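You operate a simulated robot arm through the tools that you are given. There is no shell and no other tool.

Carry out the task below with a simulated two-armed robot. There is one attempt and no reset: what you move stays moved.

## Task
Plug the grey lead into its socket and switch the amplifier to TAPE.
Fine: volume right down before the plug goes in, back at the half mark after; the amplifier stays on.

It is judged by the outcome, as a careful person would: the job done as asked, and still so three seconds after it is handed in. It fails if anything else is knocked over, pushed out of place, dropped, spilled or broken.

## Robot
Two 7-joint arms with fingered hands on one trunk that stands fixed in place. Base frame: the origin is at the foot of the trunk, x ahead of it, y to its left, z up. Lengths are in mm, angles in degrees, forces in N, time in s.
The left shoulder is at [30, 119, 1019], the right one opposite. With the tool pointing down near the work surface each hand reaches from about 100 to 740 mm from the base axis, measured 20 degrees to its own side. Payload 3.8 kg a hand.
Tool frame (each hand has its own): the origin (TCP) lies between the finger pads and is the grasp point; the fingertips stand 25 mm ahead of it; z points along the fingers, y is the line along which they close. The gripper opens to 88 mm. The gripper's body begins 29 mm behind the TCP. The gripper is a hand of 4 fingers: y runs from the thumb to the fingers, the wrist lies at [-13, -106, -174] in the tool frame, and closing takes about 1.5 s.
Orientation is that of the tool frame in the base frame, as [roll, pitch, yaw] about the fixed x, y, z axes, in that order (R = Rz(yaw) Ry(pitch) Rx(roll)). With the fingers straight down and the wrist toward the robot, the tool's x, y and z point along [0, 1, 0], [1, 0, 0] and [0, 0, -1] of the base frame.

## Interface
- The arms move only by the tool servo_tool. It takes "left_rows", "right_rows" or both (then of equal length, played together; a hand with none holds still); each is a list of rows, each an object (a shift or turn left out is 0, a gripper value left out holds the last) with "translation": the shift along the tool's x, y, z in mm, a list of three; "rot": the turn, a rotation vector about the tool's x, y, z in degrees, a list of three. In form: [{"translation": [tx, ty, tz], "rot": [ax, ay, az]}, ...]. A call has 1 to 20 rows; each row shifts and turns the commanded pose from where the row before left it, along the tool's axes as they then stand. "left_hand" and "right_hand" are, for a hand that has rows, the finger opening in mm, from 0 to 88, set as the call begins (left out, the last holds). Rows are played at 5 a second. More than 50 mm and 8.6 degrees between two rows, or a gripper value outside its range, and nothing of the call is played. A pose out of reach is approached as far as the arm can. The call stops where the force on the tool passes 40 N (or 10 N more than at its start, if that is more) or the arm is blocked; 0.2 s more then pass. Each finger travels about 153 mm/s and halts on what it meets, pressing with about 26 N; the grip force reading is that of the motor and also rises with nothing between the fingers. The clock runs only during rows and for 0.2 s after the last one: add rows that do not move to give the fingers time. It gives the time, the measured TCP pose, the force on the tool (base axes), the opening and the grip force at its end, in the units of the frame above (readings bear some noise), with the torque about the TCP (base axes, N m) and any sound that the robot's microphone picked up.
- Cameras (640 x 400 px; columns grow to the right, rows downward): "scene" is now at [47.6, -24.2, 1557.7]; the picture's right is [-0.36, -0.93, 0.00], its down [-0.77, 0.30, -0.57] and it looks along [0.53, -0.21, -0.82] (base axes); focal length 328 px, centre (320, 200). "left" rides on the left gripper at [-64, -83, -98] in its tool frame; the picture's right is [-0.62, -0.37, 0.69], its down [0.71, -0.63, 0.30] and it looks along [0.32, 0.68, 0.65] (tool axes); focal length 265 px, centre (320, 200). "right" rides on the right gripper at [64, -83, -98] in its tool frame; the picture's right is [-0.62, 0.37, -0.69], its down [-0.71, -0.63, 0.30] and it looks along [-0.32, 0.68, 0.65] (tool axes); focal length 265 px, centre (320, 200). There is no depth. A picture from a camera that has moved, and an enlarged one, comes with that camera's place and axes in the base frame and with its lens.
- capture(camera): a new picture of that camera. No time passes.
- raise_lower(by): slides the trunk up (or, below 0, down) by that many mm; the arms and the scene camera ride with it, the base frame stays. It gives what a move gives, with no picture.
- move_fingers(index, middle, ring, thumb_bend, thumb_turn, hand): sets how far each is bent, from 0 (flat) to 1 (curled in); at 0.3 the hand is open as for a grip, at 0.7 the pads meet at the TCP. One left out holds its place. A second passes; each finger stops where it meets its share of the squeeze, and holds until it gets a number again. A gripper value or a shape takes the hand back. It gives what a move gives, with no picture; readings hold the bend of each and the force on the fingers (four entries, about 0 where the hand has none), thumb and palm. thumb_turn goes from beside the hand (0) to across from the fingers (1), as for a grip.
- set_grasp(shape, hand): the hand has 4 fingers and takes this shape, open, in about a second: jaw (thumb against the fingers, like two jaws); tri (thumb and two fingers); tip (a fingertip pinch); poke (one finger out to press); point (the index stretched); flat (the hand flat); cup (the hand cupped); fist (a fist). The gripper value then closes the fingers along that shape, each until it touches; the sizes above hold for jaw. It gives what a move gives, with no picture.
- turn_head(pan, tilt): turns the head with the scene camera to pan (to the left, within 120 degrees either way) and tilt (down, from -29 to 69), counted from straight ahead of the robot. It gives what a move gives.
- zoom(camera, box): a new picture of the part [left, top, right, bottom] of that camera's present view, enlarged. No time passes.
- sign_off(): hands the job in; it is judged then, once.

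Nothing tells you positions but the pictures and the camera data. Unless the task says otherwise, let go and move clear before handing in.

The tools are called after "Call:" by a JSON object that holds its "op" and its "data". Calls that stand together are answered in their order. servo_tool: Moves the arms, as the interface text tells. Its arguments: {"type":"object","properties":{"left_rows":{"type":"array","items":{"type":"object","properties":{"translation":{"type":"array","items":{"type":"number"}},"rot":{"type":"array","items":{"type":"number"}}}}},"left_hand":{"type":"number"},"right_rows":{"type":"array","items":{"type":"object","properties":{"translation":{"type":"array","items":{"type":"number"}},"rot":{"type":"array","items":{"type":"number"}}}}},"right_hand":{"type":"number"}},"required":[]} The other tools are called the same way: raise_lower (by) slides the trunk up or down; set_grasp (shape, hand) gives the hand a shape; move_fingers (index, middle, ring, thumb_bend, thumb_turn, hand) moves the fingers one by one; turn_head (pan, tilt) turns the head that bears the scene camera; capture (camera) takes a picture; zoom (camera, box) takes an enlarged picture of a part of a camera's view; sign_off () hands the job in.

At the start:

```text
time_s: 0.0
left_tool_pos: [494.4, 12.3, 1130.0]
left_ee_rot: [-180.0, 0.0, 90.0]
left_ft_force: [-0.1, -0.6, -0.7]
left_wrist_torque: [-0.02, 0.01, -0.02]
left_opening: 87.4
left_grip_force: 0.0
left_shape: jaw
left_bend: [0.3, 0.3, 0.3, 0.3, 0.98]
left_finger forces: [0.1, 0.0, 0.0, 0.0, 0.1, 0.1]
right_tool_pos: [427.5, -367.0, 1078.9]
right_ee_rot: [-180.0, 0.0, 89.9]
right_ft_force: [-0.7, -0.5, -0.4]
right_wrist_torque: [0.02, 0.0, 0.01]
right_opening: 87.4
right_grip_force: 0.1
right_shape: jaw
right_bend: [0.3, 0.3, 0.3, 0.3, 0.98]
right_finger forces: [0.1, 0.0, 0.1, 0.0, 0.0, 0.0]
trunk travel left (down, up): [-175.0, 415.0]
head pan, tilt: [-21.3, 55.3]
```

scene: 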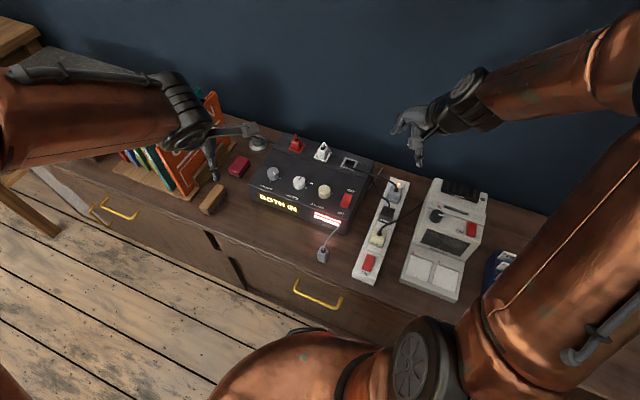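
right: 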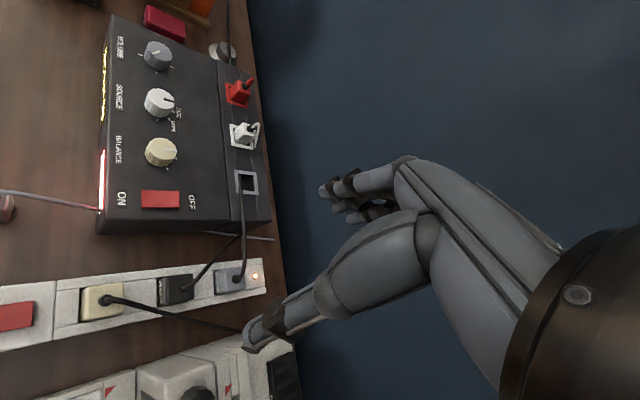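
left: 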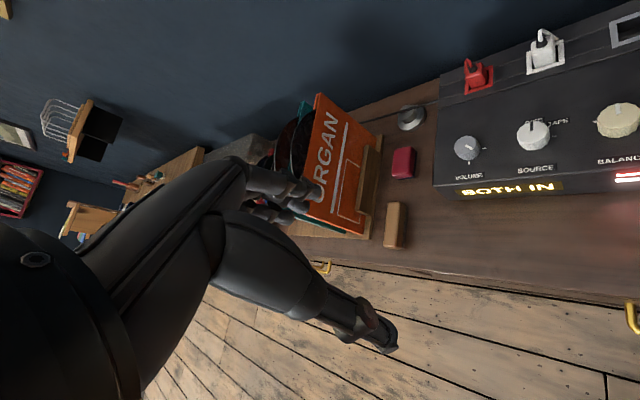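

I see an amplifier on a sideboard, with volume, source and balance knobs, a red rocker switch and three sockets on top, plus a power strip, a tape deck and a grey lead lying at the front. I'll zoom in on the details before moving anything.

Call:
{"op": "zoom", "data": {"camera": "scene", "box": [230, 110, 390, 210]}}

Call:
{"op": "zoom", "data": {"camera": "scene", "box": [290, 180, 410, 290]}}

Call:
{"op": "zoom", "data": {"camera": "right", "box": [80, 0, 300, 240]}}

Call:
{"op": "zoom", "data": {"camera": "left", "box": [430, 0, 640, 210]}}

```text
4.00 times, centred on (310, 160) of scene
camera zoom: at [47.6, -24.2, 1557.7], right [-0.36, -0.93, 0.0], down [-0.77, 0.3, -0.57], along [0.53, -0.21, -0.82], focal length 1310 px, centre (360, 360)
```

zoom: 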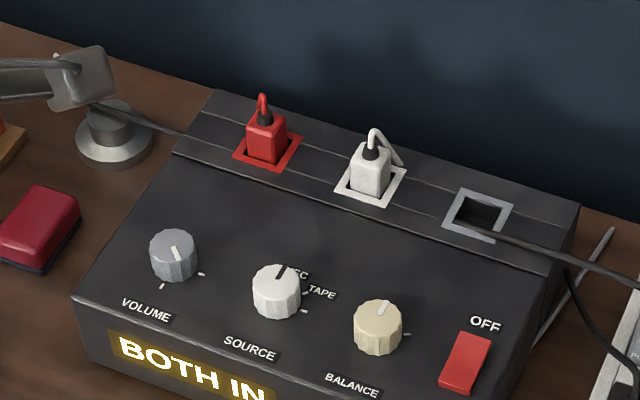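

```text
3.64 times, centred on (350, 235) of scene
camera zoom: at [47.6, -24.2, 1557.7], right [-0.36, -0.93, 0.0], down [-0.77, 0.3, -0.57], along [0.53, -0.21, -0.82], focal length 1191 px, centre (211, 73)
```

zoom: 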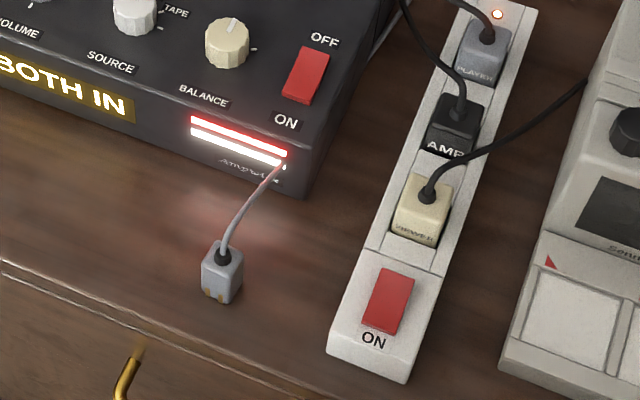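

```text
1.67 times, centred on (190, 120) of right
camera zoom: at [343.3, -303.4, 1177.6], right [0.37, -0.62, 0.69], down [-0.63, -0.71, -0.3], along [0.68, -0.32, -0.65], focal length 442 px, centre (537, 333)
```

zoom: 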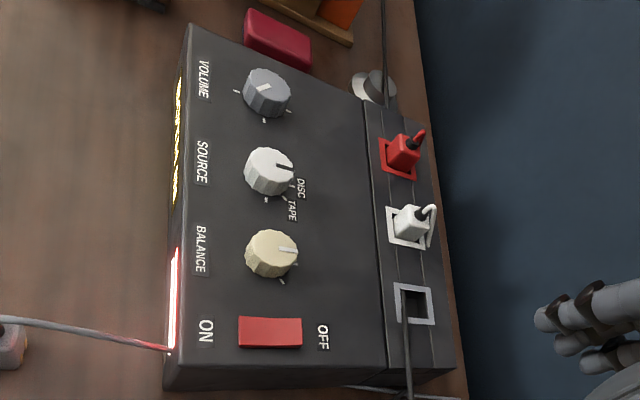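

```text
1.90 times, centred on (535, 105) of left
camera zoom: at [411.8, -53.8, 1229.4], right [-0.37, -0.62, -0.69], down [-0.63, 0.71, -0.3], along [0.68, 0.32, -0.65], focal length 506 px, centre (-90, 381)
```

zoom: 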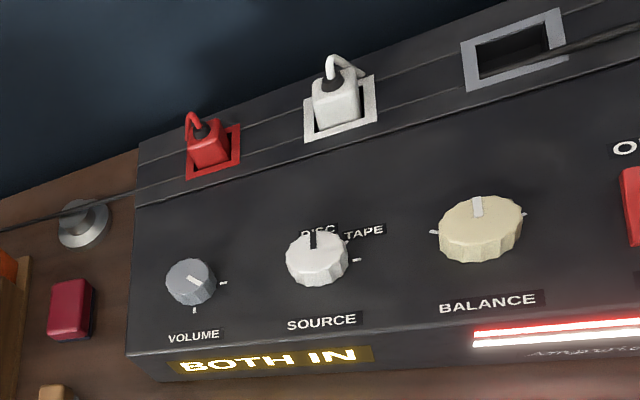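

The amplifier sits at about 45° to the robot, with the empty grey-framed socket near (627, -350, 800) and the plug on the table near (409, -175). I'll take closer views of the knobs, the empty socket with the cord crossing it, and the plug.

Call:
{"op": "zoom", "data": {"camera": "scene", "box": [255, 160, 295, 190]}}

Call:
{"op": "zoom", "data": {"camera": "scene", "box": [285, 165, 335, 205]}}

Call:
{"op": "zoom", "data": {"camera": "scene", "box": [330, 140, 410, 200]}}

Call:
{"op": "zoom", "data": {"camera": "scene", "box": [300, 210, 360, 270]}}

Call:
{"op": "zoom", "data": {"camera": "right", "box": [130, 30, 200, 80]}}

Call:
{"op": "zoom", "data": {"camera": "right", "box": [200, 150, 300, 280]}}

Call:
{"op": "zoom", "data": {"camera": "left", "box": [560, 0, 640, 60]}}

Call:
{"op": "zoom", "data": {"camera": "left", "box": [430, 90, 570, 190]}}

```text
13.33 times, centred on (275, 175) of scene
camera zoom: at [47.6, -24.2, 1557.7], right [-0.36, -0.93, 0.0], down [-0.77, 0.3, -0.57], along [0.53, -0.21, -0.82], focal length 4366 px, centre (920, 533)
```

zoom: 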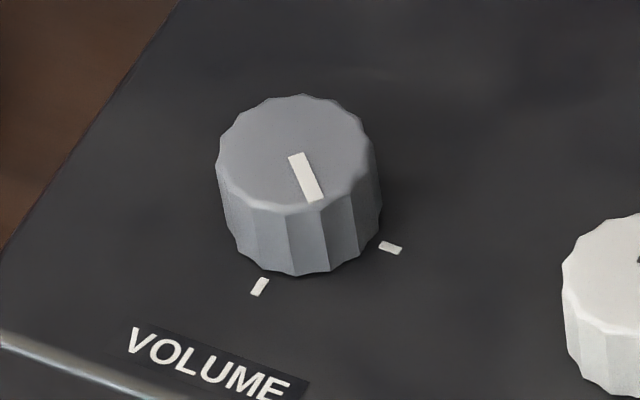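

```text
10.00 times, centred on (310, 185) of scene
camera zoom: at [47.6, -24.2, 1557.7], right [-0.36, -0.93, 0.0], down [-0.77, 0.3, -0.57], along [0.53, -0.21, -0.82], focal length 3275 px, centre (420, 350)
```

zoom: 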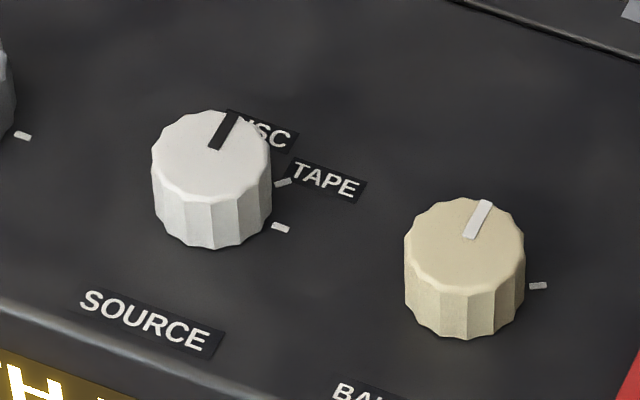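

```text
6.67 times, centred on (370, 170) of scene
camera zoom: at [47.6, -24.2, 1557.7], right [-0.36, -0.93, 0.0], down [-0.77, 0.3, -0.57], along [0.53, -0.21, -0.82], focal length 2183 px, centre (-13, 400)
```

zoom: 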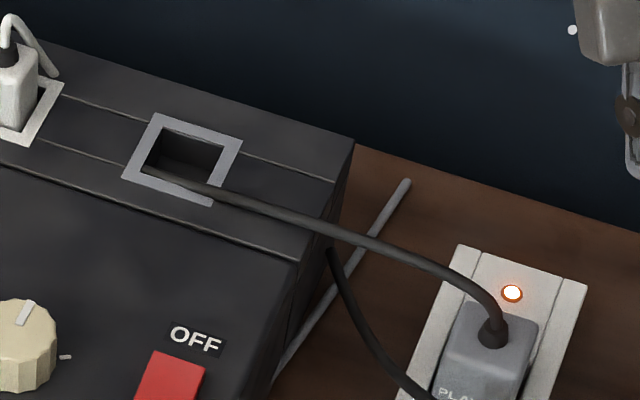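

```text
6.67 times, centred on (330, 240) of scene
camera zoom: at [47.6, -24.2, 1557.7], right [-0.36, -0.93, 0.0], down [-0.77, 0.3, -0.57], along [0.53, -0.21, -0.82], focal length 2183 px, centre (253, -67)
```

zoom: 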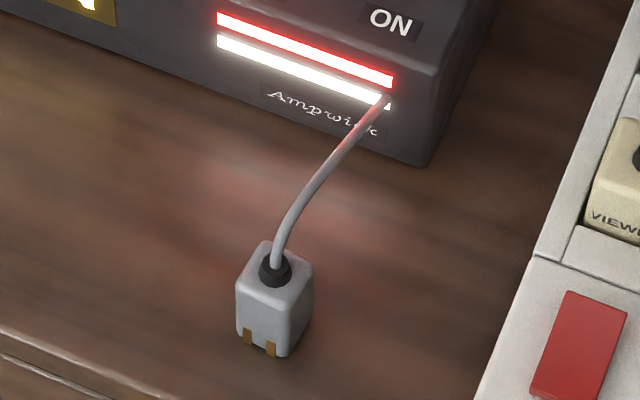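

```text
8.00 times, centred on (165, 55) of right
camera zoom: at [343.3, -303.4, 1177.6], right [0.37, -0.62, 0.69], down [-0.63, -0.71, -0.3], along [0.68, -0.32, -0.65], focal length 2123 px, centre (1560, 1360)
```

zoom: 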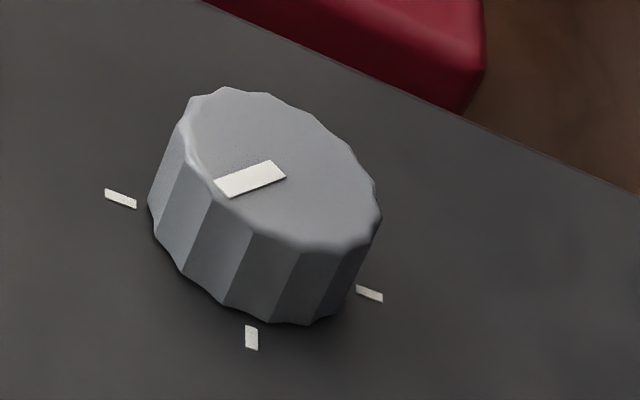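

```text
3.08 times, centred on (250, 215) of right
camera zoom: at [343.3, -303.4, 1177.6], right [0.37, -0.62, 0.69], down [-0.63, -0.71, -0.3], along [0.68, -0.32, -0.65], focal length 817 px, centre (535, 154)
```

zoom: 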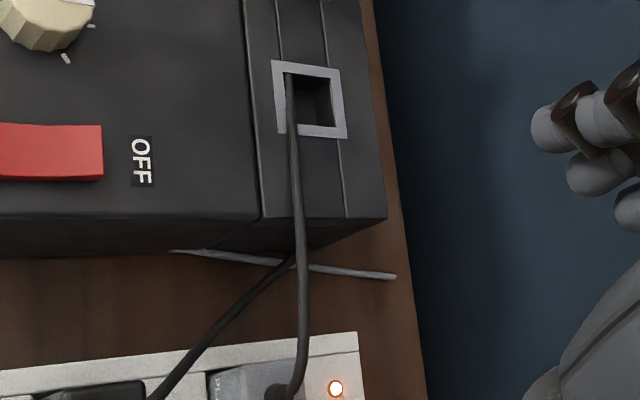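

```text
6.67 times, centred on (600, 30) of left
camera zoom: at [411.8, -53.8, 1229.4], right [-0.37, -0.62, -0.69], down [-0.63, 0.71, -0.3], along [0.68, 0.32, -0.65], focal length 1769 px, centre (-1547, 1333)
```

zoom: 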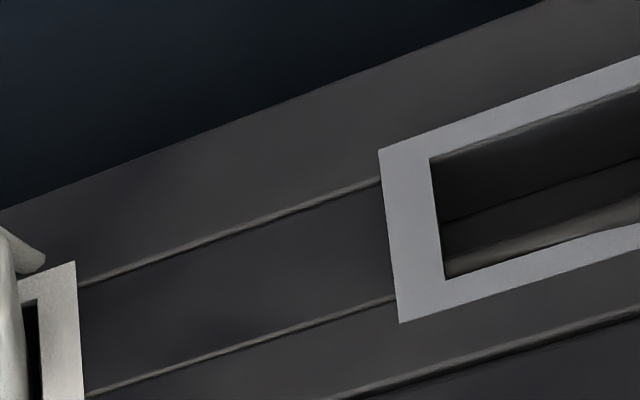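

```text
4.00 times, centred on (500, 140) of left
camera zoom: at [411.8, -53.8, 1229.4], right [-0.37, -0.62, -0.69], down [-0.63, 0.71, -0.3], along [0.68, 0.32, -0.65], focal length 1062 px, centre (-400, 440)
```

zoom: 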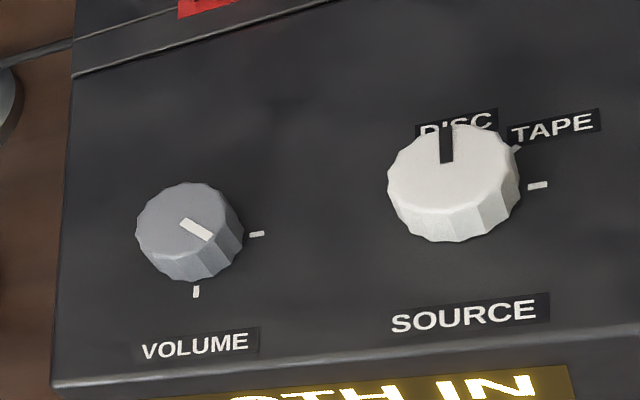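

The player cord appears to run through the amplifier and up across the grey socket, and the pointer marks aren't clear from here. I'll move the left hand out of the way and bring the right wrist camera above the amplifier for a near-vertical view.

Call:
{"op": "servo_tool", "data": {"right_rows": [{"translation": [35, 30, 15], "rot": [7, 0, 0]}, {"translation": [35, 30, 15], "rot": [7, 0, 0]}, {"translation": [35, 30, 15], "rot": [7, 0, 0]}, {"translation": [35, 30, 15], "rot": [7, 0, 0]}, {"translation": [32, 33, 19], "rot": [7, 0, 0]}, {"translation": [0, 0, 0]}, {"translation": [0, 0, 0]}], "left_rows": [{"translation": [40, -20, 0]}, {"translation": [40, -20, 0]}, {"translation": [40, -20, 0]}, {"translation": [40, -20, 0]}, {"translation": [40, -20, 0]}, {"translation": [0, 0, 0]}, {"translation": [0, 0, 0]}]}}

Call:
{"op": "capture", "data": {"camera": "right"}}

Call:
{"op": "capture", "data": {"camera": "scene"}}

```text
time_s: 1.6
left_tool_pos: [395.6, 211.7, 1128.9]
left_ee_rot: [-180.0, 0.1, 90.0]
left_ft_force: [-0.7, 0.3, -0.3]
left_wrist_torque: [0.0, -0.02, -0.03]
left_opening: 87.4
left_grip_force: 0.0
left_shape: jaw
left_bend: [0.3, 0.3, 0.3, 0.3, 0.98]
left_finger forces: [0.0, 0.0, 0.0, 0.1, 0.0, 0.0]
right_tool_pos: [555.0, -195.9, 965.0]
right_ee_rot: [-144.9, 0.0, 89.9]
right_ft_force: [0.4, -0.1, -0.5]
right_wrist_torque: [-0.03, -0.04, 0.0]
right_opening: 87.9
right_grip_force: 0.1
right_shape: jaw
right_bend: [0.3, 0.3, 0.3, 0.3, 0.98]
right_finger forces: [0.1, 0.0, 0.0, 0.0, 0.0, 0.1]
trunk travel left (down, up): [-175.0, 415.0]
head pan, tilt: [-21.3, 55.3]
```

```text
taken
camera right: at [542.0, -131.1, 1095.4], right [0.7, -0.62, 0.36], down [-0.69, -0.71, 0.11], along [0.18, -0.32, -0.93], focal length 265 px, centre (320, 200)
```

right: 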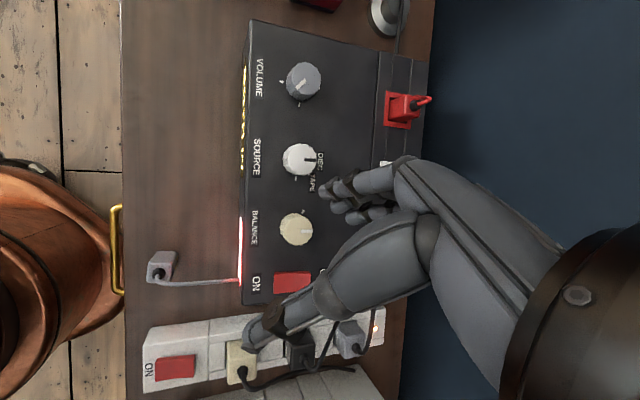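

```text
taken
camera scene: at [47.9, -23.3, 1557.7], right [-0.36, -0.93, 0.0], down [-0.77, 0.3, -0.57], along [0.53, -0.21, -0.82], focal length 328 px, centre (320, 200)
```

scene: 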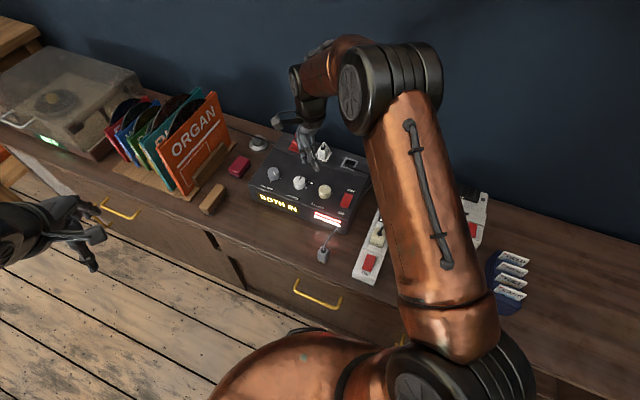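

From above I can now see all three knobs along with the plug and the record player. I'll enlarge the knobs to read their marks.

Call:
{"op": "zoom", "data": {"camera": "right", "box": [245, 50, 345, 120]}}

Call:
{"op": "zoom", "data": {"camera": "right", "box": [245, 130, 345, 200]}}

Call:
{"op": "zoom", "data": {"camera": "right", "box": [245, 190, 345, 260]}}

Call:
{"op": "zoom", "data": {"camera": "right", "box": [130, 230, 250, 310]}}

Call:
{"op": "zoom", "data": {"camera": "scene", "box": [250, 130, 370, 230]}}

Call:
{"op": "zoom", "data": {"camera": "scene", "box": [0, 40, 250, 200]}}

```text
5.71 times, centred on (295, 85) of right
camera zoom: at [542.0, -131.1, 1095.4], right [0.7, -0.62, 0.36], down [-0.69, -0.71, 0.11], along [0.18, -0.32, -0.93], focal length 1517 px, centre (463, 857)
```

zoom: 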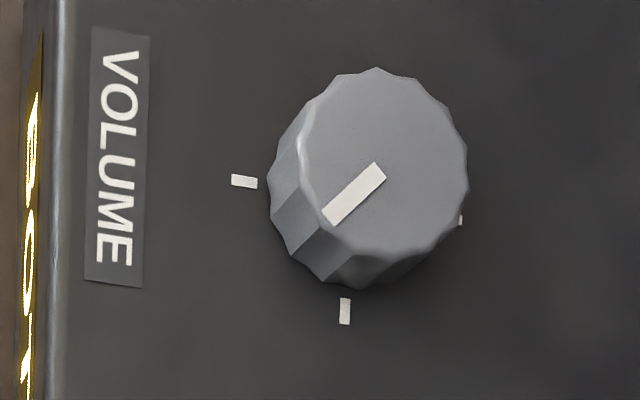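

```text
5.71 times, centred on (295, 165) of right
camera zoom: at [542.0, -131.1, 1095.4], right [0.7, -0.62, 0.36], down [-0.69, -0.71, 0.11], along [0.18, -0.32, -0.93], focal length 1517 px, centre (463, 400)
```

zoom: 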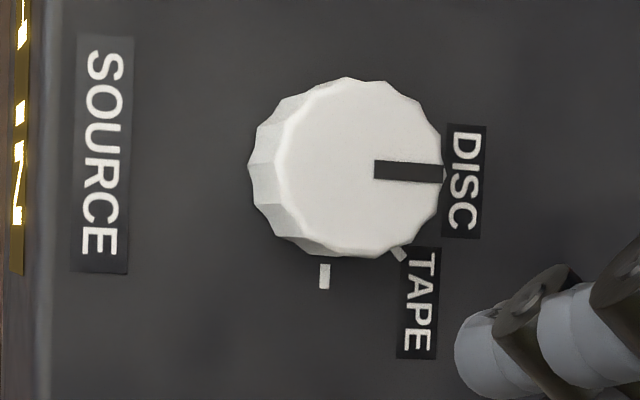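

```text
5.71 times, centred on (295, 225) of right
camera zoom: at [542.0, -131.1, 1095.4], right [0.7, -0.62, 0.36], down [-0.69, -0.71, 0.11], along [0.18, -0.32, -0.93], focal length 1517 px, centre (463, 57)
```

zoom: 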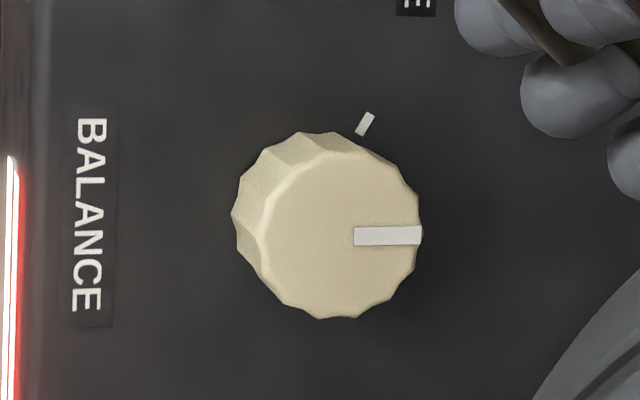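

```text
5.00 times, centred on (190, 270) of right
camera zoom: at [542.0, -131.1, 1095.4], right [0.7, -0.62, 0.36], down [-0.69, -0.71, 0.11], along [0.18, -0.32, -0.93], focal length 1327 px, centre (970, -150)
```

zoom: 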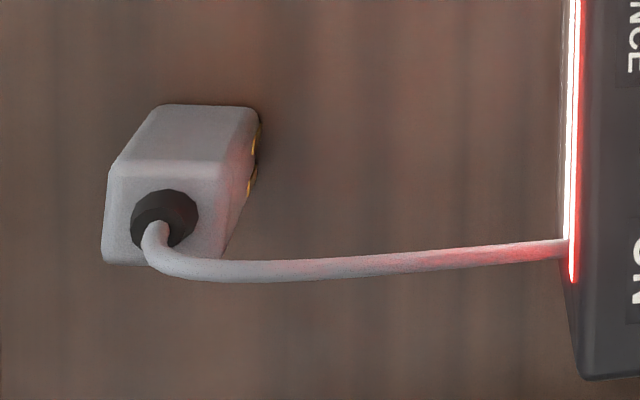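

```text
4.00 times, centred on (310, 180) of scene
camera zoom: at [47.9, -23.3, 1557.7], right [-0.36, -0.93, 0.0], down [-0.77, 0.3, -0.57], along [0.53, -0.21, -0.82], focal length 1310 px, centre (360, 280)
```

zoom: 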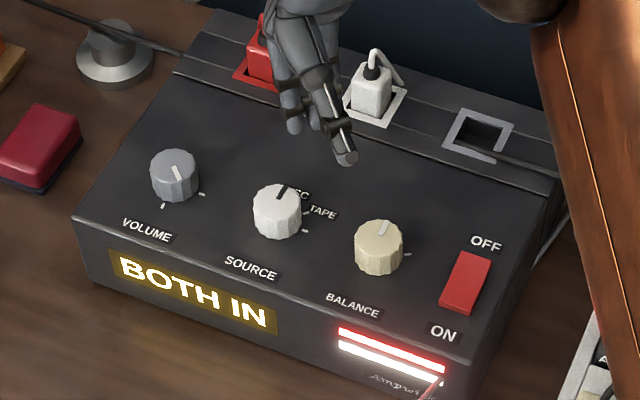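

```text
2.50 times, centred on (125, 120) of scene
camera zoom: at [47.9, -23.3, 1557.7], right [-0.36, -0.93, 0.0], down [-0.77, 0.3, -0.57], along [0.53, -0.21, -0.82], focal length 819 px, centre (808, 400)
```

zoom: 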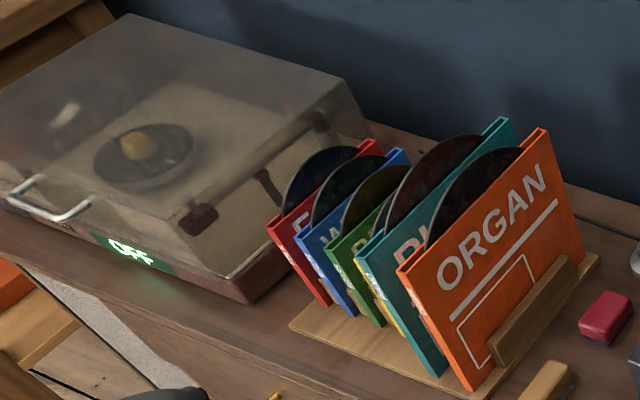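

The panel is level at about z = 794 and the amp is turned exactly 45°. The volume pointer sits between the right and front marks, and TAPE is 45° clockwise of DISC. Next I'll look closely at the plug, the socket and the two plugs already in place.

Call:
{"op": "zoom", "data": {"camera": "scene", "box": [310, 235, 335, 265]}}

Call:
{"op": "zoom", "data": {"camera": "right", "box": [145, 245, 185, 285]}}

Call:
{"op": "zoom", "data": {"camera": "scene", "box": [305, 135, 370, 180]}}

Call:
{"op": "zoom", "data": {"camera": "right", "box": [370, 80, 440, 140]}}

```text
13.33 times, centred on (322, 250) of scene
camera zoom: at [47.9, -23.3, 1557.7], right [-0.36, -0.93, 0.0], down [-0.77, 0.3, -0.57], along [0.53, -0.21, -0.82], focal length 4366 px, centre (287, -467)
```

zoom: 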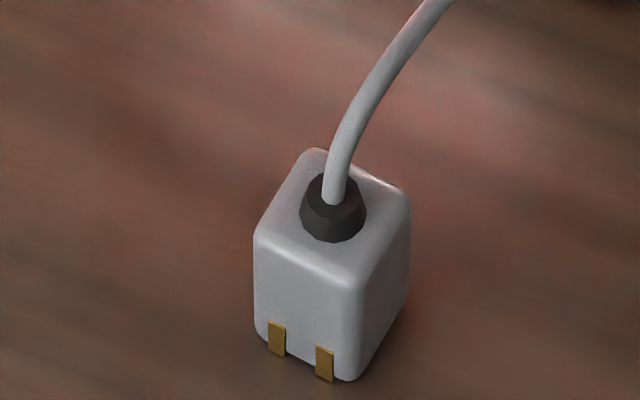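

```text
10.00 times, centred on (165, 265) of right
camera zoom: at [542.0, -131.1, 1095.4], right [0.7, -0.62, 0.36], down [-0.69, -0.71, 0.11], along [0.18, -0.32, -0.93], focal length 2654 px, centre (1870, -450)
```

zoom: 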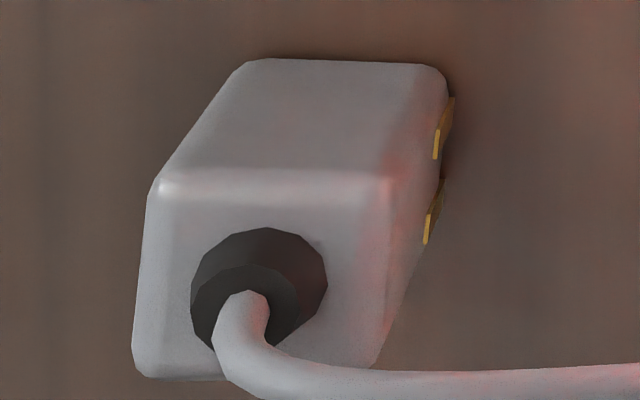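

```text
8.89 times, centred on (338, 158) of scene
camera zoom: at [47.9, -23.3, 1557.7], right [-0.36, -0.93, 0.0], down [-0.77, 0.3, -0.57], along [0.53, -0.21, -0.82], focal length 2911 px, centre (164, 578)
```

zoom: 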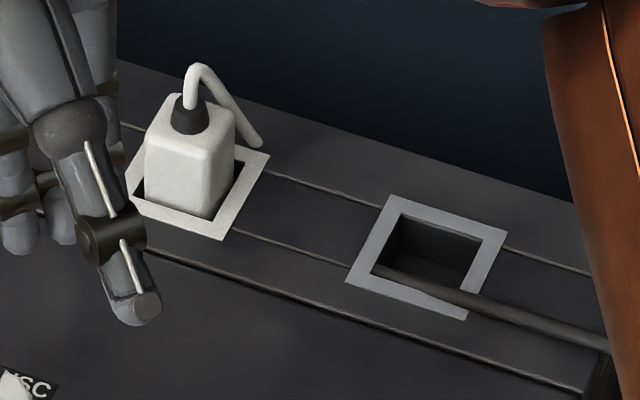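

```text
6.67 times, centred on (405, 110) of right
camera zoom: at [542.0, -131.1, 1095.4], right [0.7, -0.62, 0.36], down [-0.69, -0.71, 0.11], along [0.18, -0.32, -0.93], focal length 1769 px, centre (-247, 800)
```

zoom: 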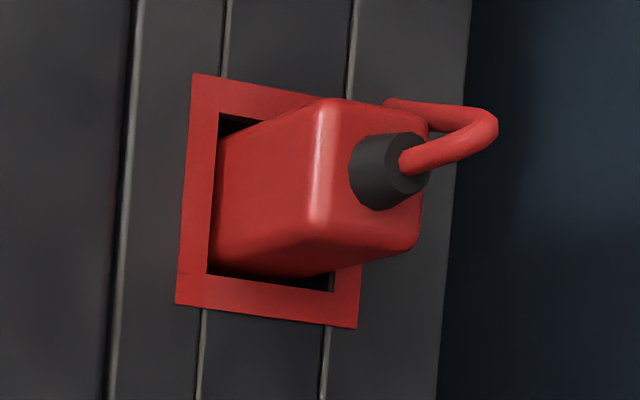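

The plug is about 25 mm square and 48 mm tall, standing at (408, -174) with its base near z = 703. The socket hole is about 30 mm square at (632, -352, 794), and the seated plugs stand about 26 mm proud. Volume comes first, so I'll straighten the right hand and hover over that knob to check the finger shape.

Call:
{"op": "servo_tool", "data": {"right_rows": [{"rot": [-7, 0, 0]}, {"rot": [-7, 0, 0]}, {"rot": [-7, 0, 0]}, {"rot": [-7, 0, 0]}, {"rot": [-7.1, 0, 0]}, {"translation": [25, 38, 10]}, {"translation": [25, 38, 10]}, {"translation": [25, 39, 10]}, {"rot": [0, 0, 8]}, {"rot": [0, 0, 8]}, {"rot": [0, 0, 8]}, {"rot": [0, 0, 8]}, {"rot": [0, 0, 8]}, {"translation": [0, 0, 0]}, {"translation": [0, 0, 0]}]}}

Call:
{"op": "capture", "data": {"camera": "right"}}

Call:
{"op": "zoom", "data": {"camera": "scene", "box": [220, 60, 380, 220]}}

Call:
{"op": "capture", "data": {"camera": "left"}}

```text
time_s: 4.8
left_tool_pos: [395.4, 211.4, 1129.2]
left_ee_rot: [179.9, 0.0, 89.9]
left_ft_force: [0.1, 0.2, 0.1]
left_wrist_torque: [-0.02, 0.02, 0.0]
left_opening: 87.2
left_grip_force: 0.1
left_shape: jaw
left_bend: [0.3, 0.3, 0.3, 0.3, 0.98]
left_finger forces: [0.0, 0.1, 0.0, 0.1, 0.1, 0.1]
right_tool_pos: [668.3, -119.9, 936.8]
right_ee_rot: [180.0, 0.0, 50.0]
right_ft_force: [0.0, 0.2, 0.1]
right_wrist_torque: [-0.03, 0.01, -0.02]
right_opening: 87.6
right_grip_force: 0.0
right_shape: jaw
right_bend: [0.3, 0.3, 0.3, 0.3, 0.98]
right_finger forces: [0.0, 0.0, 0.0, 0.0, 0.0, 0.0]
trunk travel left (down, up): [-175.0, 415.0]
head pan, tilt: [-21.3, 55.3]
```

```text
taken
camera right: at [645.0, -17.3, 1035.6], right [-0.12, -0.71, 0.69], down [-0.94, -0.14, -0.31], along [0.32, -0.69, -0.65], focal length 265 px, centre (320, 200)
```

right: 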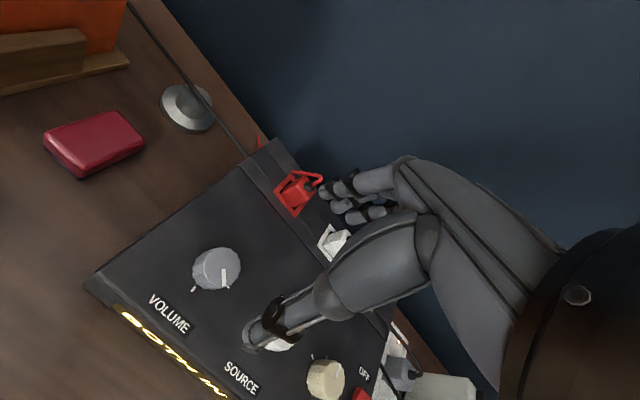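

```text
2.50 times, centred on (300, 140) of scene
camera zoom: at [47.7, -23.7, 1557.7], right [-0.36, -0.93, 0.0], down [-0.77, 0.3, -0.57], along [0.53, -0.21, -0.82], focal length 819 px, centre (370, 350)
```

zoom: 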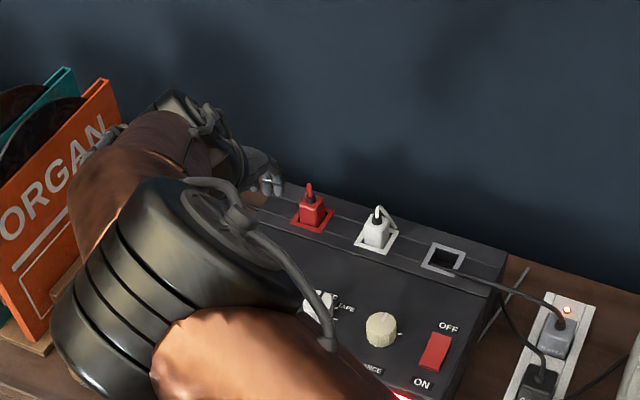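

```text
taken
camera left: at [311.8, 146.2, 1229.0], right [-0.37, -0.62, -0.69], down [-0.63, 0.71, -0.3], along [0.68, 0.32, -0.65], focal length 265 px, centre (320, 200)
```

left: 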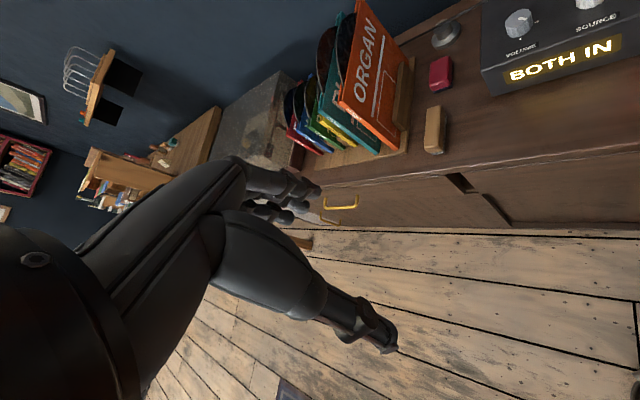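

The right hand is hovering over the volume knob. I'll turn the left hand so its camera watches the knob area from the side.

Call:
{"op": "servo_tool", "data": {"left_rows": [{"rot": [0, 0, 8]}, {"rot": [0, 0, 8]}, {"rot": [0, 0, 8]}, {"rot": [0, 0, 8]}, {"rot": [0, 0, 8]}, {"rot": [0, 0, 8]}, {"rot": [0, 0, 8]}, {"rot": [0, 0, 8]}, {"rot": [0, 0, 8]}, {"translation": [0, 0, 0]}]}}

Call:
{"op": "capture", "data": {"camera": "left"}}

Call:
{"op": "zoom", "data": {"camera": "left", "box": [240, 90, 400, 230]}}

```text
time_s: 7.0
left_tool_pos: [394.8, 211.7, 1130.1]
left_ee_rot: [180.0, 0.0, 18.0]
left_ft_force: [-0.3, 0.0, -0.4]
left_wrist_torque: [0.02, 0.0, -0.02]
left_opening: 87.4
left_grip_force: 0.0
left_shape: jaw
left_bend: [0.3, 0.3, 0.3, 0.3, 0.98]
left_finger forces: [0.1, 0.0, 0.1, 0.1, 0.0, 0.0]
right_tool_pos: [667.8, -121.5, 936.6]
right_ee_rot: [179.9, -0.1, 50.0]
right_ft_force: [0.4, 0.7, 0.1]
right_wrist_torque: [-0.06, -0.04, -0.01]
right_opening: 87.5
right_grip_force: 0.0
right_shape: jaw
right_bend: [0.3, 0.3, 0.3, 0.3, 0.98]
right_finger forces: [0.1, 0.0, 0.1, 0.0, 0.0, 0.1]
trunk travel left (down, up): [-175.0, 415.0]
head pan, tilt: [-21.3, 55.3]
```

```text
taken
camera left: at [307.8, 270.3, 1229.5], right [-0.7, 0.16, -0.69], down [0.49, 0.82, -0.3], along [0.52, -0.55, -0.65], focal length 265 px, centre (320, 200)
```

left: 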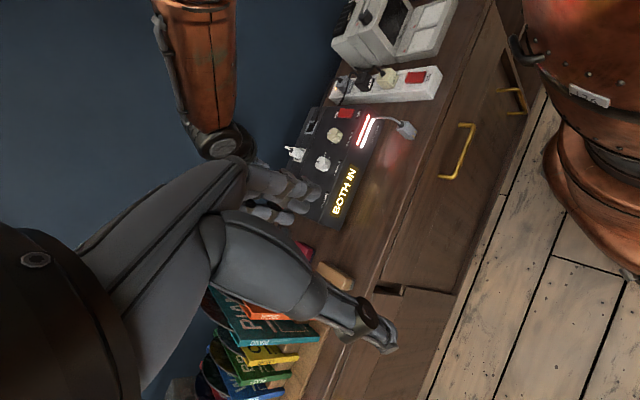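

```text
2.86 times, centred on (320, 160) of left
camera zoom: at [307.8, 270.3, 1229.5], right [-0.7, 0.16, -0.69], down [0.49, 0.82, -0.3], along [0.52, -0.55, -0.65], focal length 758 px, centre (320, 314)
```

zoom: 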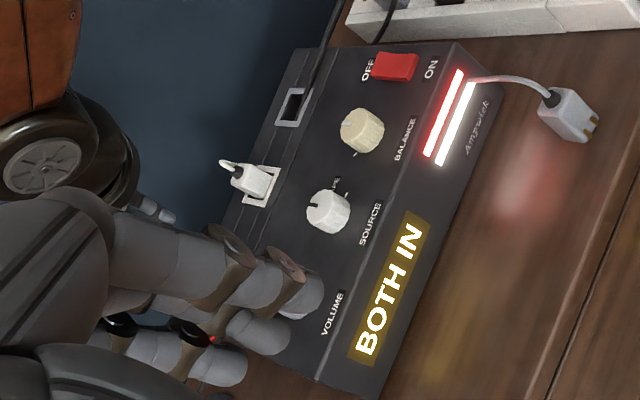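

The left hand's own fingers block its view. I'll turn it back partway so the amplifier falls in the clear corner of the picture.

Call:
{"op": "servo_tool", "data": {"left_rows": [{"rot": [0, 0, -8]}, {"rot": [0, 0, -8]}, {"rot": [0, 0, -8]}, {"translation": [0, 0, 0]}]}}

Call:
{"op": "capture", "data": {"camera": "left"}}

```text
time_s: 8.0
left_tool_pos: [394.8, 211.8, 1128.7]
left_ee_rot: [-180.0, 0.0, 42.1]
left_ft_force: [-0.3, 0.0, 0.2]
left_wrist_torque: [-0.01, -0.03, 0.0]
left_opening: 87.7
left_grip_force: 0.1
left_shape: jaw
left_bend: [0.3, 0.3, 0.3, 0.3, 0.98]
left_finger forces: [0.0, 0.0, 0.1, 0.0, 0.1, 0.0]
right_tool_pos: [668.2, -120.4, 936.4]
right_ee_rot: [179.9, 0.1, 50.0]
right_ft_force: [-0.6, 0.4, 0.7]
right_wrist_torque: [0.01, 0.0, 0.0]
right_opening: 87.5
right_grip_force: 0.1
right_shape: jaw
right_bend: [0.3, 0.3, 0.3, 0.3, 0.98]
right_finger forces: [0.0, 0.0, 0.1, 0.1, 0.1, 0.0]
trunk travel left (down, up): [-175.0, 415.0]
head pan, tilt: [-21.3, 55.3]
```

```text
taken
camera left: at [291.5, 229.4, 1229.2], right [-0.71, -0.14, -0.69], down [0.11, 0.95, -0.3], along [0.7, -0.29, -0.65], focal length 265 px, centre (320, 200)
```

left: 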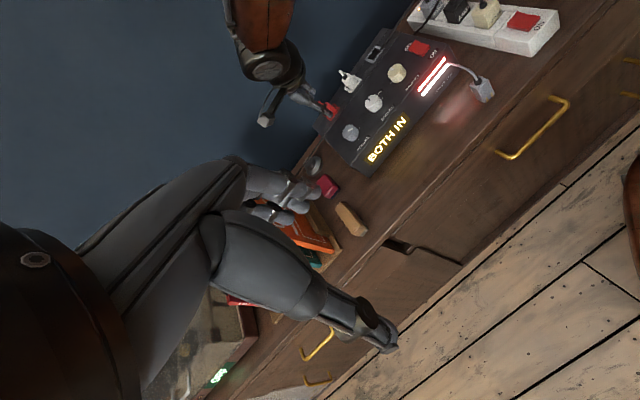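

The left camera now has a clear view of the amplifier and the right hand. I'll enlarge it.

Call:
{"op": "zoom", "data": {"camera": "left", "box": [230, 30, 450, 180]}}

Call:
{"op": "zoom", "data": {"camera": "right", "box": [80, 140, 440, 365]}}

```text
2.67 times, centred on (340, 105) of left
camera zoom: at [291.5, 229.4, 1229.2], right [-0.71, -0.14, -0.69], down [0.11, 0.95, -0.3], along [0.7, -0.29, -0.65], focal length 708 px, centre (267, 453)
```

zoom: 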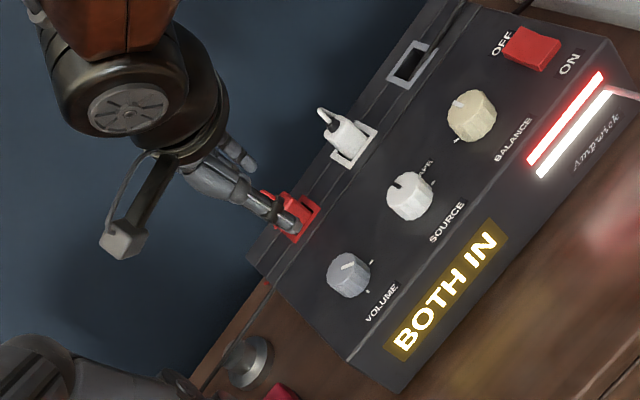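

```text
1.78 times, centred on (260, 252) of right
camera zoom: at [645.1, -17.4, 1035.4], right [-0.12, -0.71, 0.69], down [-0.94, -0.14, -0.31], along [0.32, -0.69, -0.65], focal length 472 px, centre (427, 107)
```

zoom: 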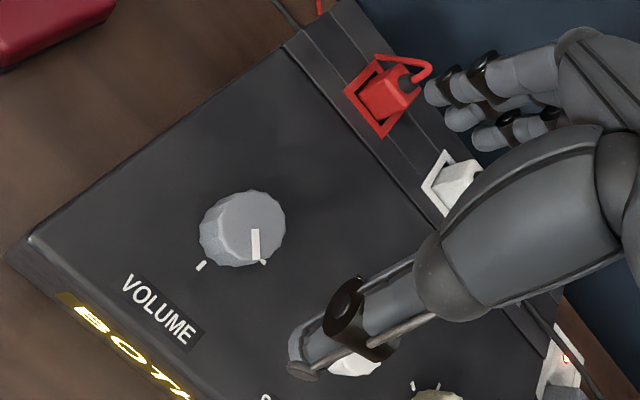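

The right fingers are splayed over the panel. I'll pre-close them to about the knob's width in the air to see how the tips line up.

Call:
{"op": "servo_tool", "data": {"right_rows": [{"translation": [0, 0, 0]}, {"translation": [0, 0, 0]}, {"translation": [0, 0, 0]}, {"translation": [0, 0, 0]}, {"translation": [0, 0, 0]}, {"translation": [0, 0, 0]}], "right_hand": 36}}

Call:
{"op": "zoom", "data": {"camera": "left", "box": [230, 30, 450, 180]}}

Call:
{"op": "zoom", "data": {"camera": "right", "box": [80, 140, 440, 365]}}

Call:
{"op": "zoom", "data": {"camera": "scene", "box": [220, 60, 380, 220]}}

```text
time_s: 9.4
left_tool_pos: [395.0, 211.9, 1128.5]
left_ee_rot: [180.0, 0.0, 42.0]
left_ft_force: [0.6, -0.1, 0.0]
left_wrist_torque: [0.02, -0.01, 0.02]
left_opening: 87.6
left_grip_force: 0.0
left_shape: jaw
left_bend: [0.3, 0.3, 0.3, 0.3, 0.98]
left_finger forces: [0.0, 0.0, 0.0, 0.0, 0.0, 0.1]
right_tool_pos: [668.0, -121.0, 936.5]
right_ee_rot: [179.9, 0.0, 50.0]
right_ft_force: [0.1, 0.2, 0.5]
right_wrist_torque: [-0.02, -0.02, 0.01]
right_opening: 36.5
right_grip_force: 0.1
right_shape: jaw
right_bend: [0.74, 0.48, 0.45, 0.72, 1.0]
right_finger forces: [0.0, 0.1, 0.0, 0.0, 0.1, 0.1]
trunk travel left (down, up): [-175.0, 415.0]
head pan, tilt: [-21.3, 55.3]
```

```text
2.67 times, centred on (340, 105) of left
camera zoom: at [291.3, 229.5, 1229.3], right [-0.71, -0.14, -0.69], down [0.11, 0.95, -0.3], along [0.7, -0.29, -0.65], focal length 708 px, centre (267, 453)
```

zoom: 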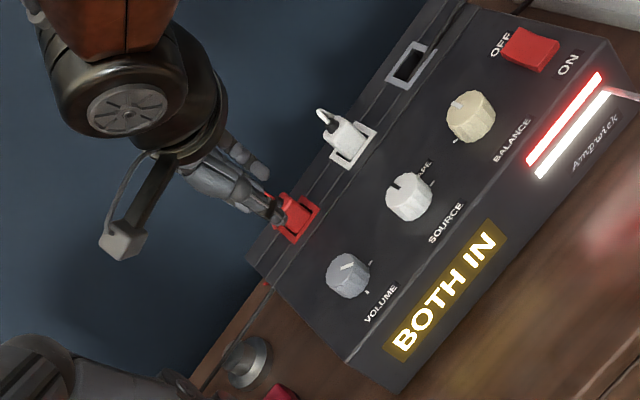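

```text
1.78 times, centred on (260, 252) of right
camera zoom: at [644.9, -17.5, 1035.6], right [-0.12, -0.71, 0.69], down [-0.94, -0.14, -0.31], along [0.32, -0.69, -0.65], focal length 472 px, centre (427, 107)
```

zoom: 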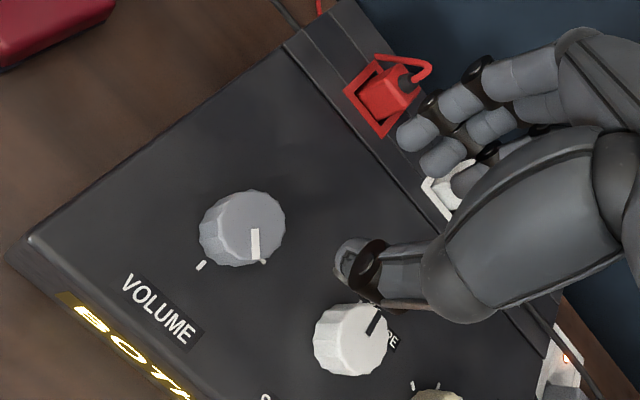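

```text
2.50 times, centred on (300, 140) of scene
camera zoom: at [47.7, -23.8, 1557.7], right [-0.36, -0.93, 0.0], down [-0.77, 0.3, -0.57], along [0.53, -0.21, -0.82], focal length 819 px, centre (370, 350)
```

zoom: 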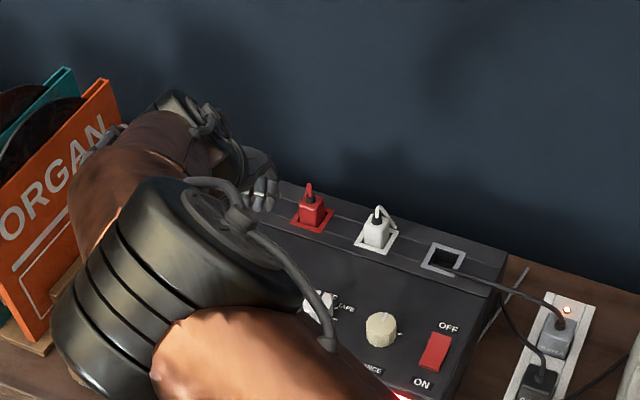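

The hand has three fingers, at roughly x = +8, -8 and -25 in the tool frame, facing the thumb. Tri should suit round knobs and the small plug, so I'll try it here in the air.

Call:
{"op": "set_grasp", "data": {"hand": "right", "shape": "tri"}}

Call:
{"op": "zoom", "data": {"camera": "right", "box": [80, 140, 440, 365]}}

Call:
{"op": "zoom", "data": {"camera": "left", "box": [250, 40, 400, 150]}}

```text
time_s: 10.3
left_tool_pos: [395.3, 212.8, 1128.9]
left_ee_rot: [179.9, -0.1, 42.0]
left_ft_force: [-1.5, 0.8, 0.1]
left_wrist_torque: [0.0, 0.02, 0.01]
left_opening: 87.9
left_grip_force: 0.0
left_shape: jaw
left_bend: [0.3, 0.3, 0.3, 0.3, 0.98]
left_finger forces: [0.1, 0.1, 0.0, 0.1, 0.0, 0.1]
right_tool_pos: [669.8, -119.8, 937.1]
right_ee_rot: [179.9, 0.0, 50.0]
right_ft_force: [-0.4, 0.2, 0.2]
right_wrist_torque: [0.02, 0.0, 0.0]
right_opening: 87.7
right_grip_force: 0.1
right_shape: tri
right_bend: [0.3, 0.3, 0.99, 0.3, 0.98]
right_finger forces: [0.0, 0.0, 0.1, 0.0, 0.1, 0.0]
trunk travel left (down, up): [-175.0, 415.0]
head pan, tilt: [-21.3, 55.3]
```

```text
1.78 times, centred on (260, 252) of right
camera zoom: at [644.9, -17.4, 1035.6], right [-0.12, -0.71, 0.69], down [-0.94, -0.14, -0.31], along [0.32, -0.69, -0.65], focal length 472 px, centre (427, 107)
```

zoom: 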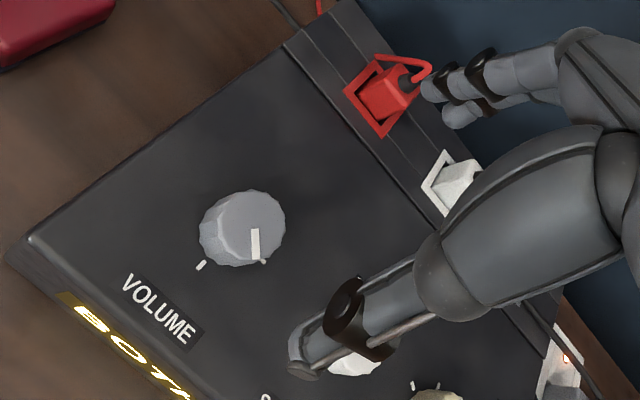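

```text
3.64 times, centred on (325, 95) of left
camera zoom: at [291.3, 229.5, 1229.3], right [-0.71, -0.14, -0.69], down [0.11, 0.95, -0.3], along [0.7, -0.29, -0.65], focal length 965 px, centre (302, 582)
```

zoom: 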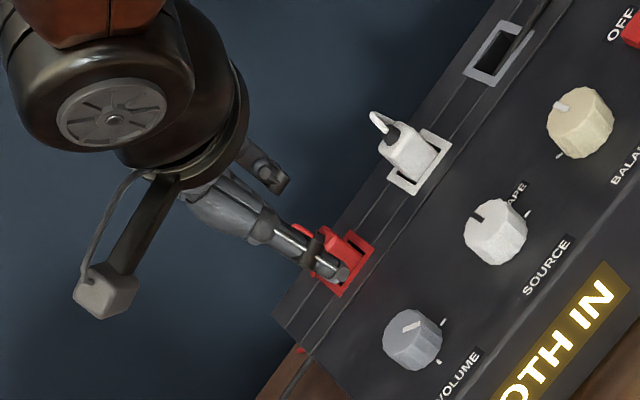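

Tri tucks the ring finger away neatly. I'll check how well the hand is centred over the volume knob before lowering it.

Call:
{"op": "zoom", "data": {"camera": "right", "box": [180, 235, 260, 300]}}

```text
6.15 times, centred on (220, 268) of right
camera zoom: at [644.9, -17.4, 1035.6], right [-0.12, -0.71, 0.69], down [-0.94, -0.14, -0.31], along [0.32, -0.69, -0.65], focal length 1633 px, centre (935, -215)
```

zoom: 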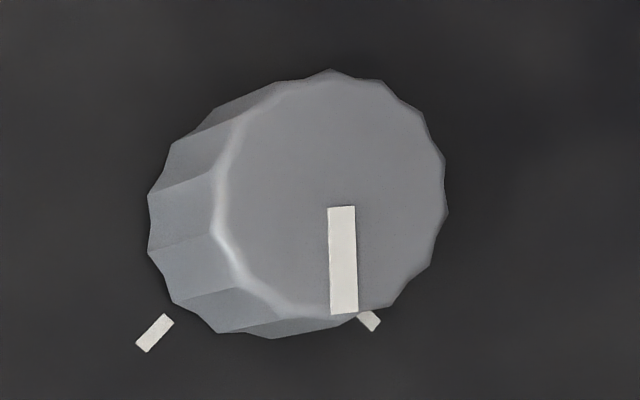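

The knob's centre is about 3 mm ahead of the hand's axis. I'll correct that, part-close the fingers and come down to just above the knob.

Call:
{"op": "servo_tool", "data": {"right_rows": [{"translation": [2.7, 2.1, 20]}, {"translation": [0, 0, 25]}, {"translation": [0, 0, 25]}, {"translation": [0, 0, 14]}, {"translation": [0, 0, 0]}, {"translation": [0, 0, 0]}], "right_hand": 60}}

Call:
{"op": "capture", "data": {"camera": "right"}}

Call:
{"op": "zoom", "data": {"camera": "left", "box": [290, 70, 410, 170]}}

```text
time_s: 11.7
left_tool_pos: [395.6, 211.4, 1127.8]
left_ee_rot: [-180.0, 0.0, 42.0]
left_ft_force: [-0.6, 0.2, 1.2]
left_wrist_torque: [0.0, -0.02, -0.02]
left_opening: 87.6
left_grip_force: 0.0
left_shape: jaw
left_bend: [0.3, 0.3, 0.3, 0.3, 0.98]
left_finger forces: [0.0, 0.0, 0.1, 0.1, 0.0, 0.0]
right_tool_pos: [672.4, -121.4, 852.3]
right_ee_rot: [180.0, -0.1, 50.1]
right_ft_force: [0.6, -0.3, -0.3]
right_wrist_torque: [-0.04, 0.01, 0.05]
right_opening: 60.4
right_grip_force: 0.1
right_shape: tri
right_bend: [0.73, 0.37, 0.99, 0.59, 0.99]
right_finger forces: [0.0, 0.0, 0.1, 0.1, 0.1, 0.1]
trunk travel left (down, up): [-175.0, 415.0]
head pan, tilt: [-21.3, 55.3]
```

```text
taken
camera right: at [648.5, -17.1, 951.2], right [-0.12, -0.71, 0.69], down [-0.94, -0.14, -0.31], along [0.32, -0.69, -0.65], focal length 265 px, centre (320, 200)
```

right: 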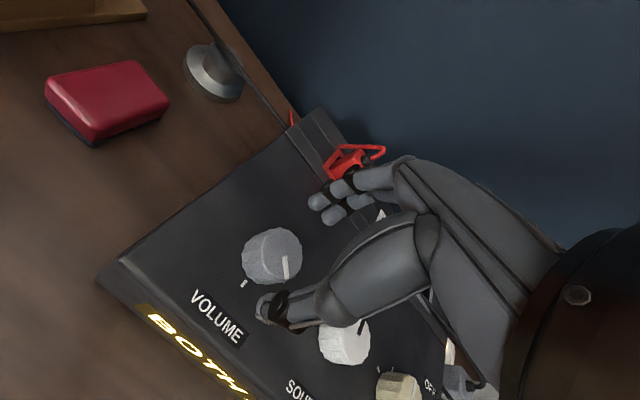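

```text
4.00 times, centred on (350, 120) of left
camera zoom: at [291.3, 229.5, 1229.3], right [-0.71, -0.14, -0.69], down [0.11, 0.95, -0.3], along [0.7, -0.29, -0.65], focal length 1062 px, centre (200, 520)
```

zoom: 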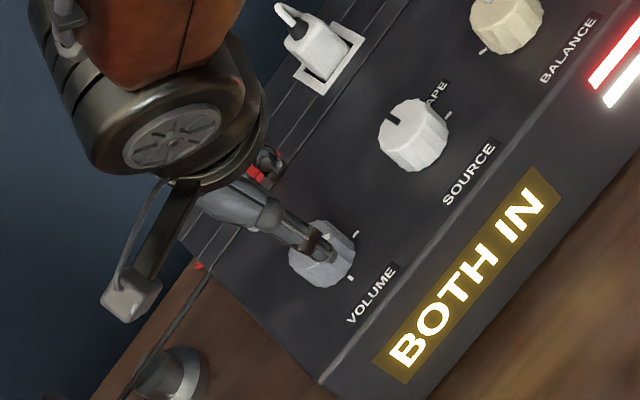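

I'm just above the knob now, so I'll check the centring again.

Call:
{"op": "zoom", "data": {"camera": "right", "box": [225, 170, 385, 340]}}

```text
2.35 times, centred on (305, 255) of right
camera zoom: at [648.5, -17.1, 951.2], right [-0.12, -0.71, 0.69], down [-0.94, -0.14, -0.31], along [0.32, -0.69, -0.65], focal length 624 px, centre (355, 71)
```

zoom: 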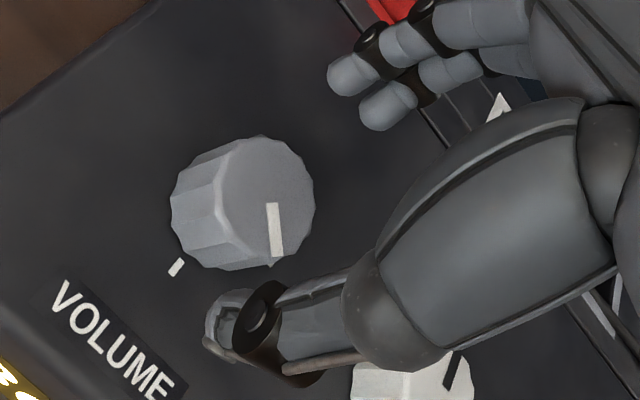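

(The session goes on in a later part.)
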